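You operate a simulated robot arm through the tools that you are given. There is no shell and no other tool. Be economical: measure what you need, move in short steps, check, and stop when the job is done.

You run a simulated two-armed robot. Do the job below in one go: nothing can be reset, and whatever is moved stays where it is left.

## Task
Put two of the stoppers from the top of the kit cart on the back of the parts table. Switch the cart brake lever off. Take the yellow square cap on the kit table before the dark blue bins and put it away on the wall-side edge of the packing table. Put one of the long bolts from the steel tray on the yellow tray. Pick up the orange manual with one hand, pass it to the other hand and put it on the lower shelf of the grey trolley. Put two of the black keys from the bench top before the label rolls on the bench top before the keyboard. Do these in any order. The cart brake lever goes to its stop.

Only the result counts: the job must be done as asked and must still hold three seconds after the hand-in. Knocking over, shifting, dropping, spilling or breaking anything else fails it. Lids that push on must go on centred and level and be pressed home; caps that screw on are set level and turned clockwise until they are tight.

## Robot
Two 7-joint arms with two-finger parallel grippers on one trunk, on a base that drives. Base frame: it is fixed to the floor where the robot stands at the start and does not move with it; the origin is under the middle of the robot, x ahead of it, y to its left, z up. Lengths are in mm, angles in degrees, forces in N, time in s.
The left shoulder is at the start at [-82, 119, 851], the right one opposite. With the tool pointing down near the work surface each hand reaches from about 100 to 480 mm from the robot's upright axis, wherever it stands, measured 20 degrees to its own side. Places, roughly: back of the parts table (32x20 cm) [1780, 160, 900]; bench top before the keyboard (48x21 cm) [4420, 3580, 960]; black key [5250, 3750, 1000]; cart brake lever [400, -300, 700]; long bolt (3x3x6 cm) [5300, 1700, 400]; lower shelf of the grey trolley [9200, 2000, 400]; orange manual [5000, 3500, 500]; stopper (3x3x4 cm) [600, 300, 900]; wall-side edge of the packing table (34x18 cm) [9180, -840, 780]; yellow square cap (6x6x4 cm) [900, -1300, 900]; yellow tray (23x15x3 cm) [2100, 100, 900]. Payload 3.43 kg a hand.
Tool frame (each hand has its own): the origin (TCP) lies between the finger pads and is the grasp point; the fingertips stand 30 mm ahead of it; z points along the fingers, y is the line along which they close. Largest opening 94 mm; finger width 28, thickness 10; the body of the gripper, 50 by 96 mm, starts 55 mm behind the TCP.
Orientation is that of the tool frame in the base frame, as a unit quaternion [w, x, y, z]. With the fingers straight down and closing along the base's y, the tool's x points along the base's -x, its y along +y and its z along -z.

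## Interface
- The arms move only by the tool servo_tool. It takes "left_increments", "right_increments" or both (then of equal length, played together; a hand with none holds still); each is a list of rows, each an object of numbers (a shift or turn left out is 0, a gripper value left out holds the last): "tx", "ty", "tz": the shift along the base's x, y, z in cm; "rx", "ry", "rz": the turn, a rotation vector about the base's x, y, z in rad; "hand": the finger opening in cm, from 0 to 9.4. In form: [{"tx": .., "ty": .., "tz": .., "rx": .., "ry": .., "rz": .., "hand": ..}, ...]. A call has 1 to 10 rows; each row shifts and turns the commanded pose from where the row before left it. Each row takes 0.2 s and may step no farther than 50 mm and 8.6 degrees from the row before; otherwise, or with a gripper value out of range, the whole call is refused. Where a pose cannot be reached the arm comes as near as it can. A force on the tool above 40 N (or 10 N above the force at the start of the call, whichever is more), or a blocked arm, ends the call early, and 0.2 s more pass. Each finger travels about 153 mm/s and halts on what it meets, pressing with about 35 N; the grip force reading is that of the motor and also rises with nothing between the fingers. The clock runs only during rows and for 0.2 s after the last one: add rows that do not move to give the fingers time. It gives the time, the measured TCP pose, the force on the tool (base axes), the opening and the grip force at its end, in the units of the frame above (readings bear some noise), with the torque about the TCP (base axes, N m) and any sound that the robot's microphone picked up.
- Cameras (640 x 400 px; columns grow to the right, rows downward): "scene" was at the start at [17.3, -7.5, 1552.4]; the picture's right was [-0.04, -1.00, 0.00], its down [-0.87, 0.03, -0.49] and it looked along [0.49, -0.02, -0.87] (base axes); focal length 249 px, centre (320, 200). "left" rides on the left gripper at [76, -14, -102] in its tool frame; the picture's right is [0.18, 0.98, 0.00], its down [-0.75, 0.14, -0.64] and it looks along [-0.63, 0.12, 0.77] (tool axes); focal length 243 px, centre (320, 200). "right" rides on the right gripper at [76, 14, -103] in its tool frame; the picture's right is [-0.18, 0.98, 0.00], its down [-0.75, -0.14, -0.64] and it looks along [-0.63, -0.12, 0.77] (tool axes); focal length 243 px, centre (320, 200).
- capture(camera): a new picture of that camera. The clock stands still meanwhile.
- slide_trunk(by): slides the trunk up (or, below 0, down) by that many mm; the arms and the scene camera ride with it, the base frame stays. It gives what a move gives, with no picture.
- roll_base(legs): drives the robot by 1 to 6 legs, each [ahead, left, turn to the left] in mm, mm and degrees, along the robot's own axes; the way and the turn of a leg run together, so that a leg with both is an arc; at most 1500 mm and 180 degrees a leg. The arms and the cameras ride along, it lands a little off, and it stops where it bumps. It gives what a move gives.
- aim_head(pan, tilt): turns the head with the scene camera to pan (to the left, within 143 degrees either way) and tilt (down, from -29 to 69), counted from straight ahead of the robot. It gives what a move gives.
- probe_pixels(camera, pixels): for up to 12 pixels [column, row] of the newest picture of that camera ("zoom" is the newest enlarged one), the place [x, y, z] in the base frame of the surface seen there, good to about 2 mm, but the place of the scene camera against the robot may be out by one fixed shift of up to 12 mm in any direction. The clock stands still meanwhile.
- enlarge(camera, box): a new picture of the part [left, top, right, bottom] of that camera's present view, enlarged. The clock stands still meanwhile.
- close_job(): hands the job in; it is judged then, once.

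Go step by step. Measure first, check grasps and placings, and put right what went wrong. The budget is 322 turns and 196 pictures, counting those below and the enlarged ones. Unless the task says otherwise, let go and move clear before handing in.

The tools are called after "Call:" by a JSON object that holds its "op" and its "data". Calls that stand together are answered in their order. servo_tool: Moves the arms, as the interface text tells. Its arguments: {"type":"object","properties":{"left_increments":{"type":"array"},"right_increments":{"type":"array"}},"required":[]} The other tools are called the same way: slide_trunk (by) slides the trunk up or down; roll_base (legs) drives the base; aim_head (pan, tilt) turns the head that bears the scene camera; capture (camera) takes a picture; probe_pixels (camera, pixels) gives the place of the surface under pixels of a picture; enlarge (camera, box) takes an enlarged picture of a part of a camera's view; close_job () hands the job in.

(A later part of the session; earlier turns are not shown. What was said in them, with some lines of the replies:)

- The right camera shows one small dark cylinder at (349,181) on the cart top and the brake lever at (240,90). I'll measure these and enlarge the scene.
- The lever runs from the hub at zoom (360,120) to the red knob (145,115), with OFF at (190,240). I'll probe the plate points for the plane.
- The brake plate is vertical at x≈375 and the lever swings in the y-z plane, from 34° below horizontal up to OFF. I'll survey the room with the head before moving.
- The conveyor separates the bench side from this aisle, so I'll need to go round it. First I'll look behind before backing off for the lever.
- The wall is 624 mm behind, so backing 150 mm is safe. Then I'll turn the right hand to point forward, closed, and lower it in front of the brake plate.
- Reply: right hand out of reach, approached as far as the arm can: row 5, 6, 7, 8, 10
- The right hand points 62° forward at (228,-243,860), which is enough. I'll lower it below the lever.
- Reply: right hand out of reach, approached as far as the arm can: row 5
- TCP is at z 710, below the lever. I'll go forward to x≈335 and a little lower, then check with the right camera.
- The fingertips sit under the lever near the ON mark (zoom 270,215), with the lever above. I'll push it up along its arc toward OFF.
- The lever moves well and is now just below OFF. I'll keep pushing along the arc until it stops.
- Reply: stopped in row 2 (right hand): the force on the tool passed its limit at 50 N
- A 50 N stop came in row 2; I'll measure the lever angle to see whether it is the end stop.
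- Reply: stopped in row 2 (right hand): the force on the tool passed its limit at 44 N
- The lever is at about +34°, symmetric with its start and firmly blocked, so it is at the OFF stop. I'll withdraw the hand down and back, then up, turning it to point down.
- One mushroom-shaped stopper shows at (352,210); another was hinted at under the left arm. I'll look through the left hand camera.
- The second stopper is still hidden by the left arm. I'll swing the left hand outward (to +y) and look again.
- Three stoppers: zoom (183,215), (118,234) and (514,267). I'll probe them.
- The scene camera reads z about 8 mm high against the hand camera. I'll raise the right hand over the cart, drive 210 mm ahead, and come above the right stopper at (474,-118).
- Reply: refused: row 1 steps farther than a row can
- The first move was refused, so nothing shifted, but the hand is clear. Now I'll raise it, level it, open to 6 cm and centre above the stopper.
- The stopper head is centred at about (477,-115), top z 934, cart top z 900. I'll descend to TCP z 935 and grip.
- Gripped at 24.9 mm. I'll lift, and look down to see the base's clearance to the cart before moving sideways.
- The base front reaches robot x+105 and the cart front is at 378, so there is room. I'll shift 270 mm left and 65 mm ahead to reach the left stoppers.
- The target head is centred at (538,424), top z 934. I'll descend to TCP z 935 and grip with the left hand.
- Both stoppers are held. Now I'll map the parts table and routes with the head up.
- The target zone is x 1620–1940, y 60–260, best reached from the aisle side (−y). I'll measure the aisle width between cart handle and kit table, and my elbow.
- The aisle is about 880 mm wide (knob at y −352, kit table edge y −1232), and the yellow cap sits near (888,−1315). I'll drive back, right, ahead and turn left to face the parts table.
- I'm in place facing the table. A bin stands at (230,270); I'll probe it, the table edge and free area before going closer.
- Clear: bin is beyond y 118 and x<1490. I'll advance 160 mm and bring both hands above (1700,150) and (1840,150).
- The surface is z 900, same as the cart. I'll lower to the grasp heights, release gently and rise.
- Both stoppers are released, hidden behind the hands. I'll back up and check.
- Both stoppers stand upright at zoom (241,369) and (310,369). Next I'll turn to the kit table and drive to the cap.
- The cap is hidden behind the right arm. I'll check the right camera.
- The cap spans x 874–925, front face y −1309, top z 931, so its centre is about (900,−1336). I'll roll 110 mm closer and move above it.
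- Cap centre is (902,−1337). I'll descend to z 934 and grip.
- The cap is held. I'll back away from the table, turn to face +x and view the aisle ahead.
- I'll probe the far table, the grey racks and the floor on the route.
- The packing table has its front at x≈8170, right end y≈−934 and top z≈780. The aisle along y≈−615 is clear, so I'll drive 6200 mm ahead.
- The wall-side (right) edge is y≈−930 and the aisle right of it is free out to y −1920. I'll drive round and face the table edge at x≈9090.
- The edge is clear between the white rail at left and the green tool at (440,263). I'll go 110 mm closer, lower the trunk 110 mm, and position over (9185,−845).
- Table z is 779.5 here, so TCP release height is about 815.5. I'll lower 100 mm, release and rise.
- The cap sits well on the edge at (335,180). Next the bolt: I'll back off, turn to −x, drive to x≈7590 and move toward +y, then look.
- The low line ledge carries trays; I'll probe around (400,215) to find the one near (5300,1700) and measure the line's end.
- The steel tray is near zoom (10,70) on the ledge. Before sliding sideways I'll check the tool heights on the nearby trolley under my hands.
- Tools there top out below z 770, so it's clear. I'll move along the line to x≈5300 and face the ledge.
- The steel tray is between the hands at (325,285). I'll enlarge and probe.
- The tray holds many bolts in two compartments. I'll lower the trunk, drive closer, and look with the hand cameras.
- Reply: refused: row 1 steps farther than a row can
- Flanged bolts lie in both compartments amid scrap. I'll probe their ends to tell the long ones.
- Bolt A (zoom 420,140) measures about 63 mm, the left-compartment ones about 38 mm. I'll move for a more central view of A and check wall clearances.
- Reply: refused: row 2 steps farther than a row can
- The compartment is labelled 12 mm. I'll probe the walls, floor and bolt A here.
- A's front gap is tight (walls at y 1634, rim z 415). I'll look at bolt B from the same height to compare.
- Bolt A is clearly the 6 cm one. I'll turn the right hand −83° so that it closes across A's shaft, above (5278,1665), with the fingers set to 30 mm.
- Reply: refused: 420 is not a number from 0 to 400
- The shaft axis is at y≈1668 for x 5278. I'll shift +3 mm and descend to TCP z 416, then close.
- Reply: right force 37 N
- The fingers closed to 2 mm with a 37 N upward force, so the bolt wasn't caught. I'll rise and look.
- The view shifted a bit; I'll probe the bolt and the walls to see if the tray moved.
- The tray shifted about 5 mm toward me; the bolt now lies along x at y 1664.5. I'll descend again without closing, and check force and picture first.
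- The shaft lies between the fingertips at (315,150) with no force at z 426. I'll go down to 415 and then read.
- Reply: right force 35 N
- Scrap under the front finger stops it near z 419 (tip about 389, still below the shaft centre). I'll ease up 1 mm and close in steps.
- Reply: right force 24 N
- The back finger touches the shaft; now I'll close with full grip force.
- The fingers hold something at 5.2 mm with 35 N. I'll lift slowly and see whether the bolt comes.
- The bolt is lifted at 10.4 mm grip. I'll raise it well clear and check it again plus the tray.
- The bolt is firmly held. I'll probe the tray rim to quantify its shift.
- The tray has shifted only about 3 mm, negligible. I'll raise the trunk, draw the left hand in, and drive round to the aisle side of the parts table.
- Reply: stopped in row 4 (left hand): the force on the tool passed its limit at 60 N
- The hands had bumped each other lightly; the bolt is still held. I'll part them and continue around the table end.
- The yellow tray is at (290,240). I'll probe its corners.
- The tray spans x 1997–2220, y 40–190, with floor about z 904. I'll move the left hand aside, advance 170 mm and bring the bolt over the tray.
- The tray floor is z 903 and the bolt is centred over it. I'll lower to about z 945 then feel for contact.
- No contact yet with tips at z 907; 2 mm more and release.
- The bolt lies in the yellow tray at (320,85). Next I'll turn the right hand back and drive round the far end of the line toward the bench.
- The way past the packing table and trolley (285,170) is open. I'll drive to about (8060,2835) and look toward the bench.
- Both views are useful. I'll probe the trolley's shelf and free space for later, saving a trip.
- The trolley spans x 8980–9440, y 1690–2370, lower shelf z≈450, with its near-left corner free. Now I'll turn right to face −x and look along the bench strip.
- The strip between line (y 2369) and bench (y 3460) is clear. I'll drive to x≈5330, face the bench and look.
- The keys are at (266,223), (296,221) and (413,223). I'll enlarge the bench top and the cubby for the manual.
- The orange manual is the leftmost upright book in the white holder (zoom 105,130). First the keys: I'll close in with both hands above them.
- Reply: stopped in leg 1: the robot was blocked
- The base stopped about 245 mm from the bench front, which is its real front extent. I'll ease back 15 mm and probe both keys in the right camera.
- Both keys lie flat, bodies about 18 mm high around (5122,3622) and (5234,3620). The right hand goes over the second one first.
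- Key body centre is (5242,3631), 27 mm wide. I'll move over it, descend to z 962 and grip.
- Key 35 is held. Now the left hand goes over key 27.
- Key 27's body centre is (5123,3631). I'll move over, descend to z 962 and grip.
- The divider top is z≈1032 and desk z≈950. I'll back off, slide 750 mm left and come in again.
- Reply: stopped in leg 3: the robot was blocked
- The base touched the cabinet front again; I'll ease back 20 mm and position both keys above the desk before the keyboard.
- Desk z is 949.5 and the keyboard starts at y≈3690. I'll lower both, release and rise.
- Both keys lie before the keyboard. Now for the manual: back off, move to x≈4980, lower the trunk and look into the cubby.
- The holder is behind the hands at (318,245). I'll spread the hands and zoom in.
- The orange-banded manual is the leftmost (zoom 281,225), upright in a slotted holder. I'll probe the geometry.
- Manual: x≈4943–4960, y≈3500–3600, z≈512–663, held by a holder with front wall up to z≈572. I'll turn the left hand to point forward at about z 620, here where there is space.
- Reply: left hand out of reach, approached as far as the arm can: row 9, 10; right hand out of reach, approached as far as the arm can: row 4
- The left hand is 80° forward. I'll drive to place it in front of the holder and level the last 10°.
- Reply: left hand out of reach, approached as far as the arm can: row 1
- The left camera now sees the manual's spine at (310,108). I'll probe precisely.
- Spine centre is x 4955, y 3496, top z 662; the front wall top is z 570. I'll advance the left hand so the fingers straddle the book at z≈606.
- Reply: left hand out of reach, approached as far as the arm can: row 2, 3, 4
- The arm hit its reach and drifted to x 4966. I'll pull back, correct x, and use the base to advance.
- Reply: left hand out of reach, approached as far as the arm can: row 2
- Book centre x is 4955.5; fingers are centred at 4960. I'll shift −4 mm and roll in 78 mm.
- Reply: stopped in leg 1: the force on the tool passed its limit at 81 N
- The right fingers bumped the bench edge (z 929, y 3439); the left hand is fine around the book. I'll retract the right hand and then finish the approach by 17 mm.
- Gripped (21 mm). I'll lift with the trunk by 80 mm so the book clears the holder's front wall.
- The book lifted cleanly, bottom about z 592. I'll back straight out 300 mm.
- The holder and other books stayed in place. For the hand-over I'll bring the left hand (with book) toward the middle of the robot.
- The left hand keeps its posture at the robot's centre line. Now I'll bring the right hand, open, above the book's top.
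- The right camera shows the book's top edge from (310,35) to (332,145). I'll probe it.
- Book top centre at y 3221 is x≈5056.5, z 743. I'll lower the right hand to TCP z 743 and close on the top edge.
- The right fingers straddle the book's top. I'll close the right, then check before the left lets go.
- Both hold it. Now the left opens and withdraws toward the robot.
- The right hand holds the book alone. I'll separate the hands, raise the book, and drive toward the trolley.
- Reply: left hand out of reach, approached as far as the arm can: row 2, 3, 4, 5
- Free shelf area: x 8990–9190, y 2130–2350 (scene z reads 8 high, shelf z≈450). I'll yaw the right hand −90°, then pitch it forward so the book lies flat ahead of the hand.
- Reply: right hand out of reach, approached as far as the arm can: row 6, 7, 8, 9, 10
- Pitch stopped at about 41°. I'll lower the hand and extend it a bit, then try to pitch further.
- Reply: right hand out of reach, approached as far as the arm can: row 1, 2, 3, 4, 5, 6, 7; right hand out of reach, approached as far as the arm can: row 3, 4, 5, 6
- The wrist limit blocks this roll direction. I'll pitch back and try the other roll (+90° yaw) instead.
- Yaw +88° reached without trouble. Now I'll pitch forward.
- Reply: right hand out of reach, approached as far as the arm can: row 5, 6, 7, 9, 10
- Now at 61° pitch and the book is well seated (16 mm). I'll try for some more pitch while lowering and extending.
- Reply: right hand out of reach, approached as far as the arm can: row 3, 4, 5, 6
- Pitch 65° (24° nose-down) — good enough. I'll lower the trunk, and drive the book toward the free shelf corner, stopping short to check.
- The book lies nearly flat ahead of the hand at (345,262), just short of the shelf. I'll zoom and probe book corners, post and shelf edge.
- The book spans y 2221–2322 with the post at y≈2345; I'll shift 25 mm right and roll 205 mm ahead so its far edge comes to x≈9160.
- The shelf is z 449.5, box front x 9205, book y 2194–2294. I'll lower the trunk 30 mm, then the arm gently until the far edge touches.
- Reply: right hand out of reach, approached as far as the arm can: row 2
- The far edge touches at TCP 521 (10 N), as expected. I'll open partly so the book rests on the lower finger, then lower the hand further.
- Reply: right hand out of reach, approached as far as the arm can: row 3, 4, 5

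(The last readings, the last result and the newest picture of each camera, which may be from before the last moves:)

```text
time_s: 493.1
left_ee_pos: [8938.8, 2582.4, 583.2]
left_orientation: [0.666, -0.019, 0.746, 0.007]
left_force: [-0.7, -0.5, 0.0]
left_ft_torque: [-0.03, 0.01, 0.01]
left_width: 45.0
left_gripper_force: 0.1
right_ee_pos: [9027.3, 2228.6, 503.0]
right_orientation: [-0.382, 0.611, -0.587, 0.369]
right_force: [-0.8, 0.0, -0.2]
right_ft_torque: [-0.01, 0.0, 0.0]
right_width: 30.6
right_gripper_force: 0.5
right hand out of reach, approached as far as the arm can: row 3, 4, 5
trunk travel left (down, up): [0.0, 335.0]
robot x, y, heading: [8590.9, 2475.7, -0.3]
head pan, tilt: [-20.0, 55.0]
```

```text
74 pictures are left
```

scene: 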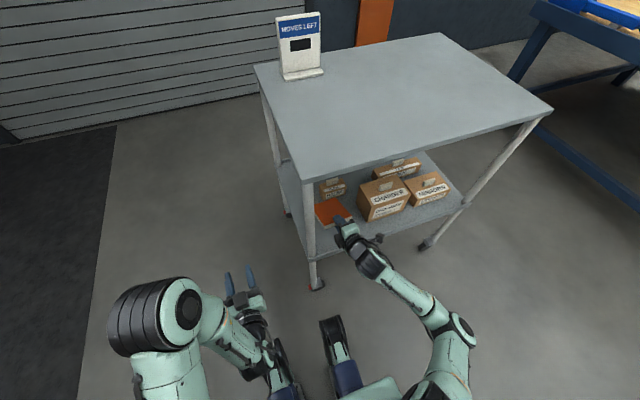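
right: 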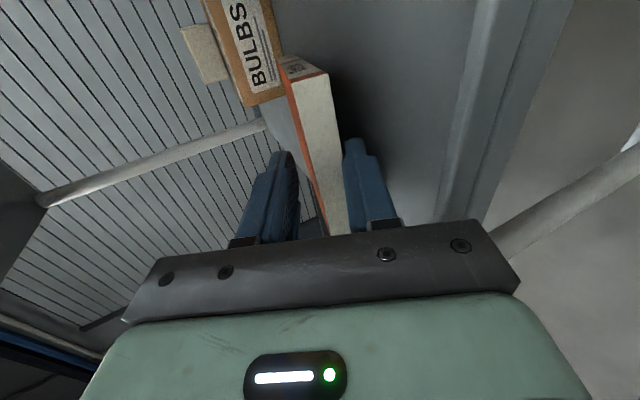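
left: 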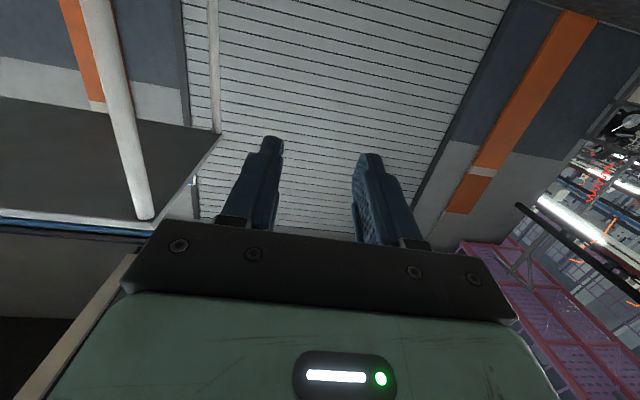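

The book rests on the lower finger. I'll lower a little more and open wider.

Call:
{"op": "servo_tool", "data": {"right_increments": [{"tz": -0.5, "hand": 3.5}, {"tz": -0.5, "hand": 4}, {"tz": -0.5}, {}]}}

Call:
{"op": "capture", "data": {"camera": "right"}}

```text
time_s: 494.1
left_ee_pos: [8939.0, 2582.8, 583.6]
left_orientation: [0.666, -0.019, 0.745, 0.008]
left_force: [0.3, -0.3, -0.3]
left_ft_torque: [0.02, 0.01, -0.01]
left_width: 45.1
left_gripper_force: 0.1
right_ee_pos: [9028.6, 2223.0, 491.9]
right_orientation: [-0.383, 0.611, -0.586, 0.369]
right_force: [-0.7, -0.2, -1.0]
right_ft_torque: [-0.01, -0.01, 0.01]
right_width: 40.3
right_gripper_force: 0.2
right hand out of reach, approached as far as the arm can: row 1, 3
trunk travel left (down, up): [0.0, 335.0]
robot x, y, heading: [8589.2, 2475.5, -0.3]
head pan, tilt: [-20.0, 55.0]
```

```text
73 pictures are left
```

right: 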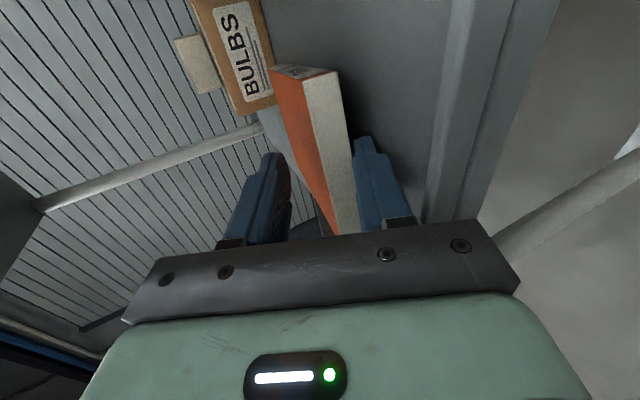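

The book is almost flat and the lower fingertip just above the shelf. I'll draw the hand back 50 mm so the book slides off the finger, then check.

Call:
{"op": "servo_tool", "data": {"right_increments": [{"tx": -1, "tz": 0.1}, {"tx": -1}, {"tx": -1}, {"tx": -1}, {"tx": -1}]}}

Call:
{"op": "capture", "data": {"camera": "right"}}

```text
time_s: 495.3
left_ee_pos: [8938.9, 2582.9, 584.2]
left_orientation: [0.667, -0.02, 0.745, 0.008]
left_force: [0.1, -0.4, -0.3]
left_ft_torque: [-0.02, 0.0, 0.01]
left_width: 45.2
left_gripper_force: 0.1
right_ee_pos: [8979.4, 2218.4, 497.1]
right_orientation: [-0.382, 0.61, -0.587, 0.37]
right_force: [0.1, -0.7, 0.3]
right_ft_torque: [0.0, 0.0, -0.01]
right_width: 40.1
right_gripper_force: 0.2
right hand out of reach, approached as far as the arm can: row 4
trunk travel left (down, up): [0.0, 335.0]
robot x, y, heading: [8587.5, 2475.0, -0.2]
head pan, tilt: [-20.0, 55.0]
```

```text
72 pictures are left
```

right: 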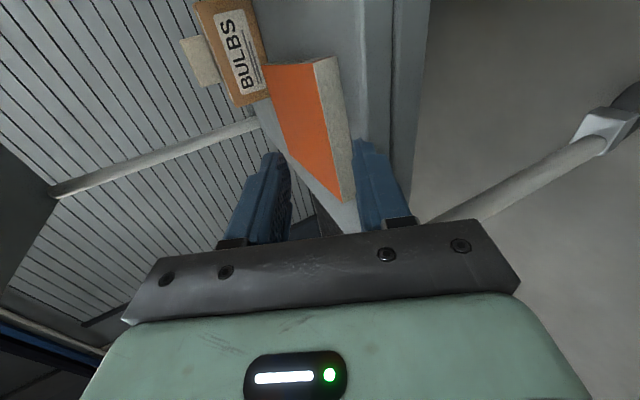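

The book looks flat on the shelf. I'll probe it and the finger position.

Call:
{"op": "probe_pixels", "data": {"camera": "right", "pixels": [[290, 80], [315, 120], [330, 180], [345, 195], [345, 160], [325, 65], [270, 68], [375, 180], [355, 150], [385, 100]]}}

```text
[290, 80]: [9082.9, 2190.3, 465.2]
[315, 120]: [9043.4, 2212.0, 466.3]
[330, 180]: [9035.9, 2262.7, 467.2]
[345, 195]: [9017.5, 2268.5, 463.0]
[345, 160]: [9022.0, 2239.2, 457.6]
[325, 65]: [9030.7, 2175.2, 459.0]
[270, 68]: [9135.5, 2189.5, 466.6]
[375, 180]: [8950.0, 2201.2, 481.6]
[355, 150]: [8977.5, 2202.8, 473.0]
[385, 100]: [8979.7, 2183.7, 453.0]
```

The book lies flat (top z 466, near edge x≈9020), well on the shelf, and the fingers are clear. I'll raise and back away.

Call:
{"op": "servo_tool", "data": {"right_increments": [{"tz": 1.5}, {"tz": 1.5}]}}

Call:
{"op": "roll_base", "data": {"legs": [[-400, 0, 0]]}}

Call:
{"op": "aim_head", "data": {"pan": -20, "tilt": 40}}

Call:
{"op": "enlarge", "data": {"camera": "scene", "box": [220, 100, 460, 300]}}

```text
time_s: 495.9
left_ee_pos: [8939.6, 2583.1, 584.1]
left_orientation: [0.666, -0.019, 0.746, 0.007]
left_force: [0.8, -0.1, 0.0]
left_ft_torque: [-0.02, 0.02, 0.02]
left_width: 45.2
left_gripper_force: 0.1
right_ee_pos: [8979.3, 2218.5, 525.5]
right_orientation: [-0.382, 0.609, -0.588, 0.371]
right_force: [0.4, -0.5, -0.1]
right_ft_torque: [0.02, 0.01, 0.0]
right_width: 40.1
right_gripper_force: 0.0
trunk travel left (down, up): [0.0, 335.0]
robot x, y, heading: [8588.6, 2473.6, -0.3]
head pan, tilt: [-20.0, 55.0]
```

```text
time_s: 498.4
left_ee_pos: [8544.4, 2583.2, 583.9]
left_orientation: [0.666, -0.017, 0.746, 0.006]
left_force: [-0.2, 0.4, -0.1]
left_ft_torque: [0.04, 0.0, 0.01]
left_width: 44.8
left_gripper_force: 0.1
right_ee_pos: [8584.8, 2221.3, 525.1]
right_orientation: [-0.381, 0.608, -0.588, 0.372]
right_force: [-0.4, 0.0, -0.1]
right_ft_torque: [0.03, 0.02, -0.01]
right_width: 39.8
right_gripper_force: 0.0
trunk travel left (down, up): [0.0, 335.0]
robot x, y, heading: [8196.7, 2479.9, -0.4]
head pan, tilt: [-20.0, 55.0]
```

```text
time_s: 499.1
left_ee_pos: [8545.7, 2583.8, 584.4]
left_orientation: [0.667, -0.017, 0.745, 0.006]
left_force: [-0.4, 1.4, 0.5]
left_ft_torque: [-0.02, -0.01, 0.03]
left_width: 45.2
left_gripper_force: 0.0
right_ee_pos: [8584.0, 2220.6, 524.9]
right_orientation: [-0.382, 0.608, -0.588, 0.372]
right_force: [-0.7, -0.4, -0.4]
right_ft_torque: [0.0, 0.01, -0.01]
right_width: 40.0
right_gripper_force: 0.1
trunk travel left (down, up): [0.0, 335.0]
robot x, y, heading: [8197.7, 2477.4, -0.6]
head pan, tilt: [-20.0, 40.0]
```

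```text
2.00 times, centred on (340, 200) of scene
```

zoom: 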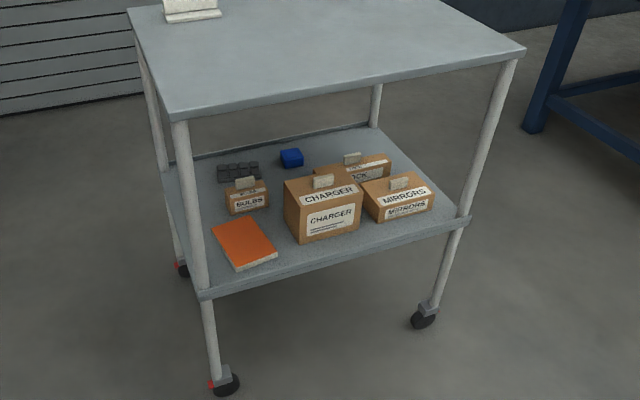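

The orange manual rests flat on the trolley's lower shelf, and every other item was checked as it was placed. Handing in.

Call:
{"op": "close_job", "data": {}}

```text
The job is handed in.
```

I finished all six tasks and handed the job in; the verdict isn't back yet.

- **Stoppers:** two stand upright on the back of the parts table.
- **Cart brake lever:** off, pushed up to its stop.
- **Yellow square cap:** on the wall-side edge of the packing table.
- **Long bolt:** one lies in the yellow tray. The first grip slipped, and the steel tray it came from moved about 3 mm towards me.
- **Black keys:** two lie on the bench top in front of the keyboard.
- **Orange manual:** picked up with the left hand, passed to the right, and laid flat on the lower shelf of the grey trolley.

While working at the bench, the base touched the bench front and the cabinet below the keyboard, and the right fingers hit the bench edge once. I saw nothing out of place on the bench afterwards, but I couldn't measure whether the cabinet drawer moved.
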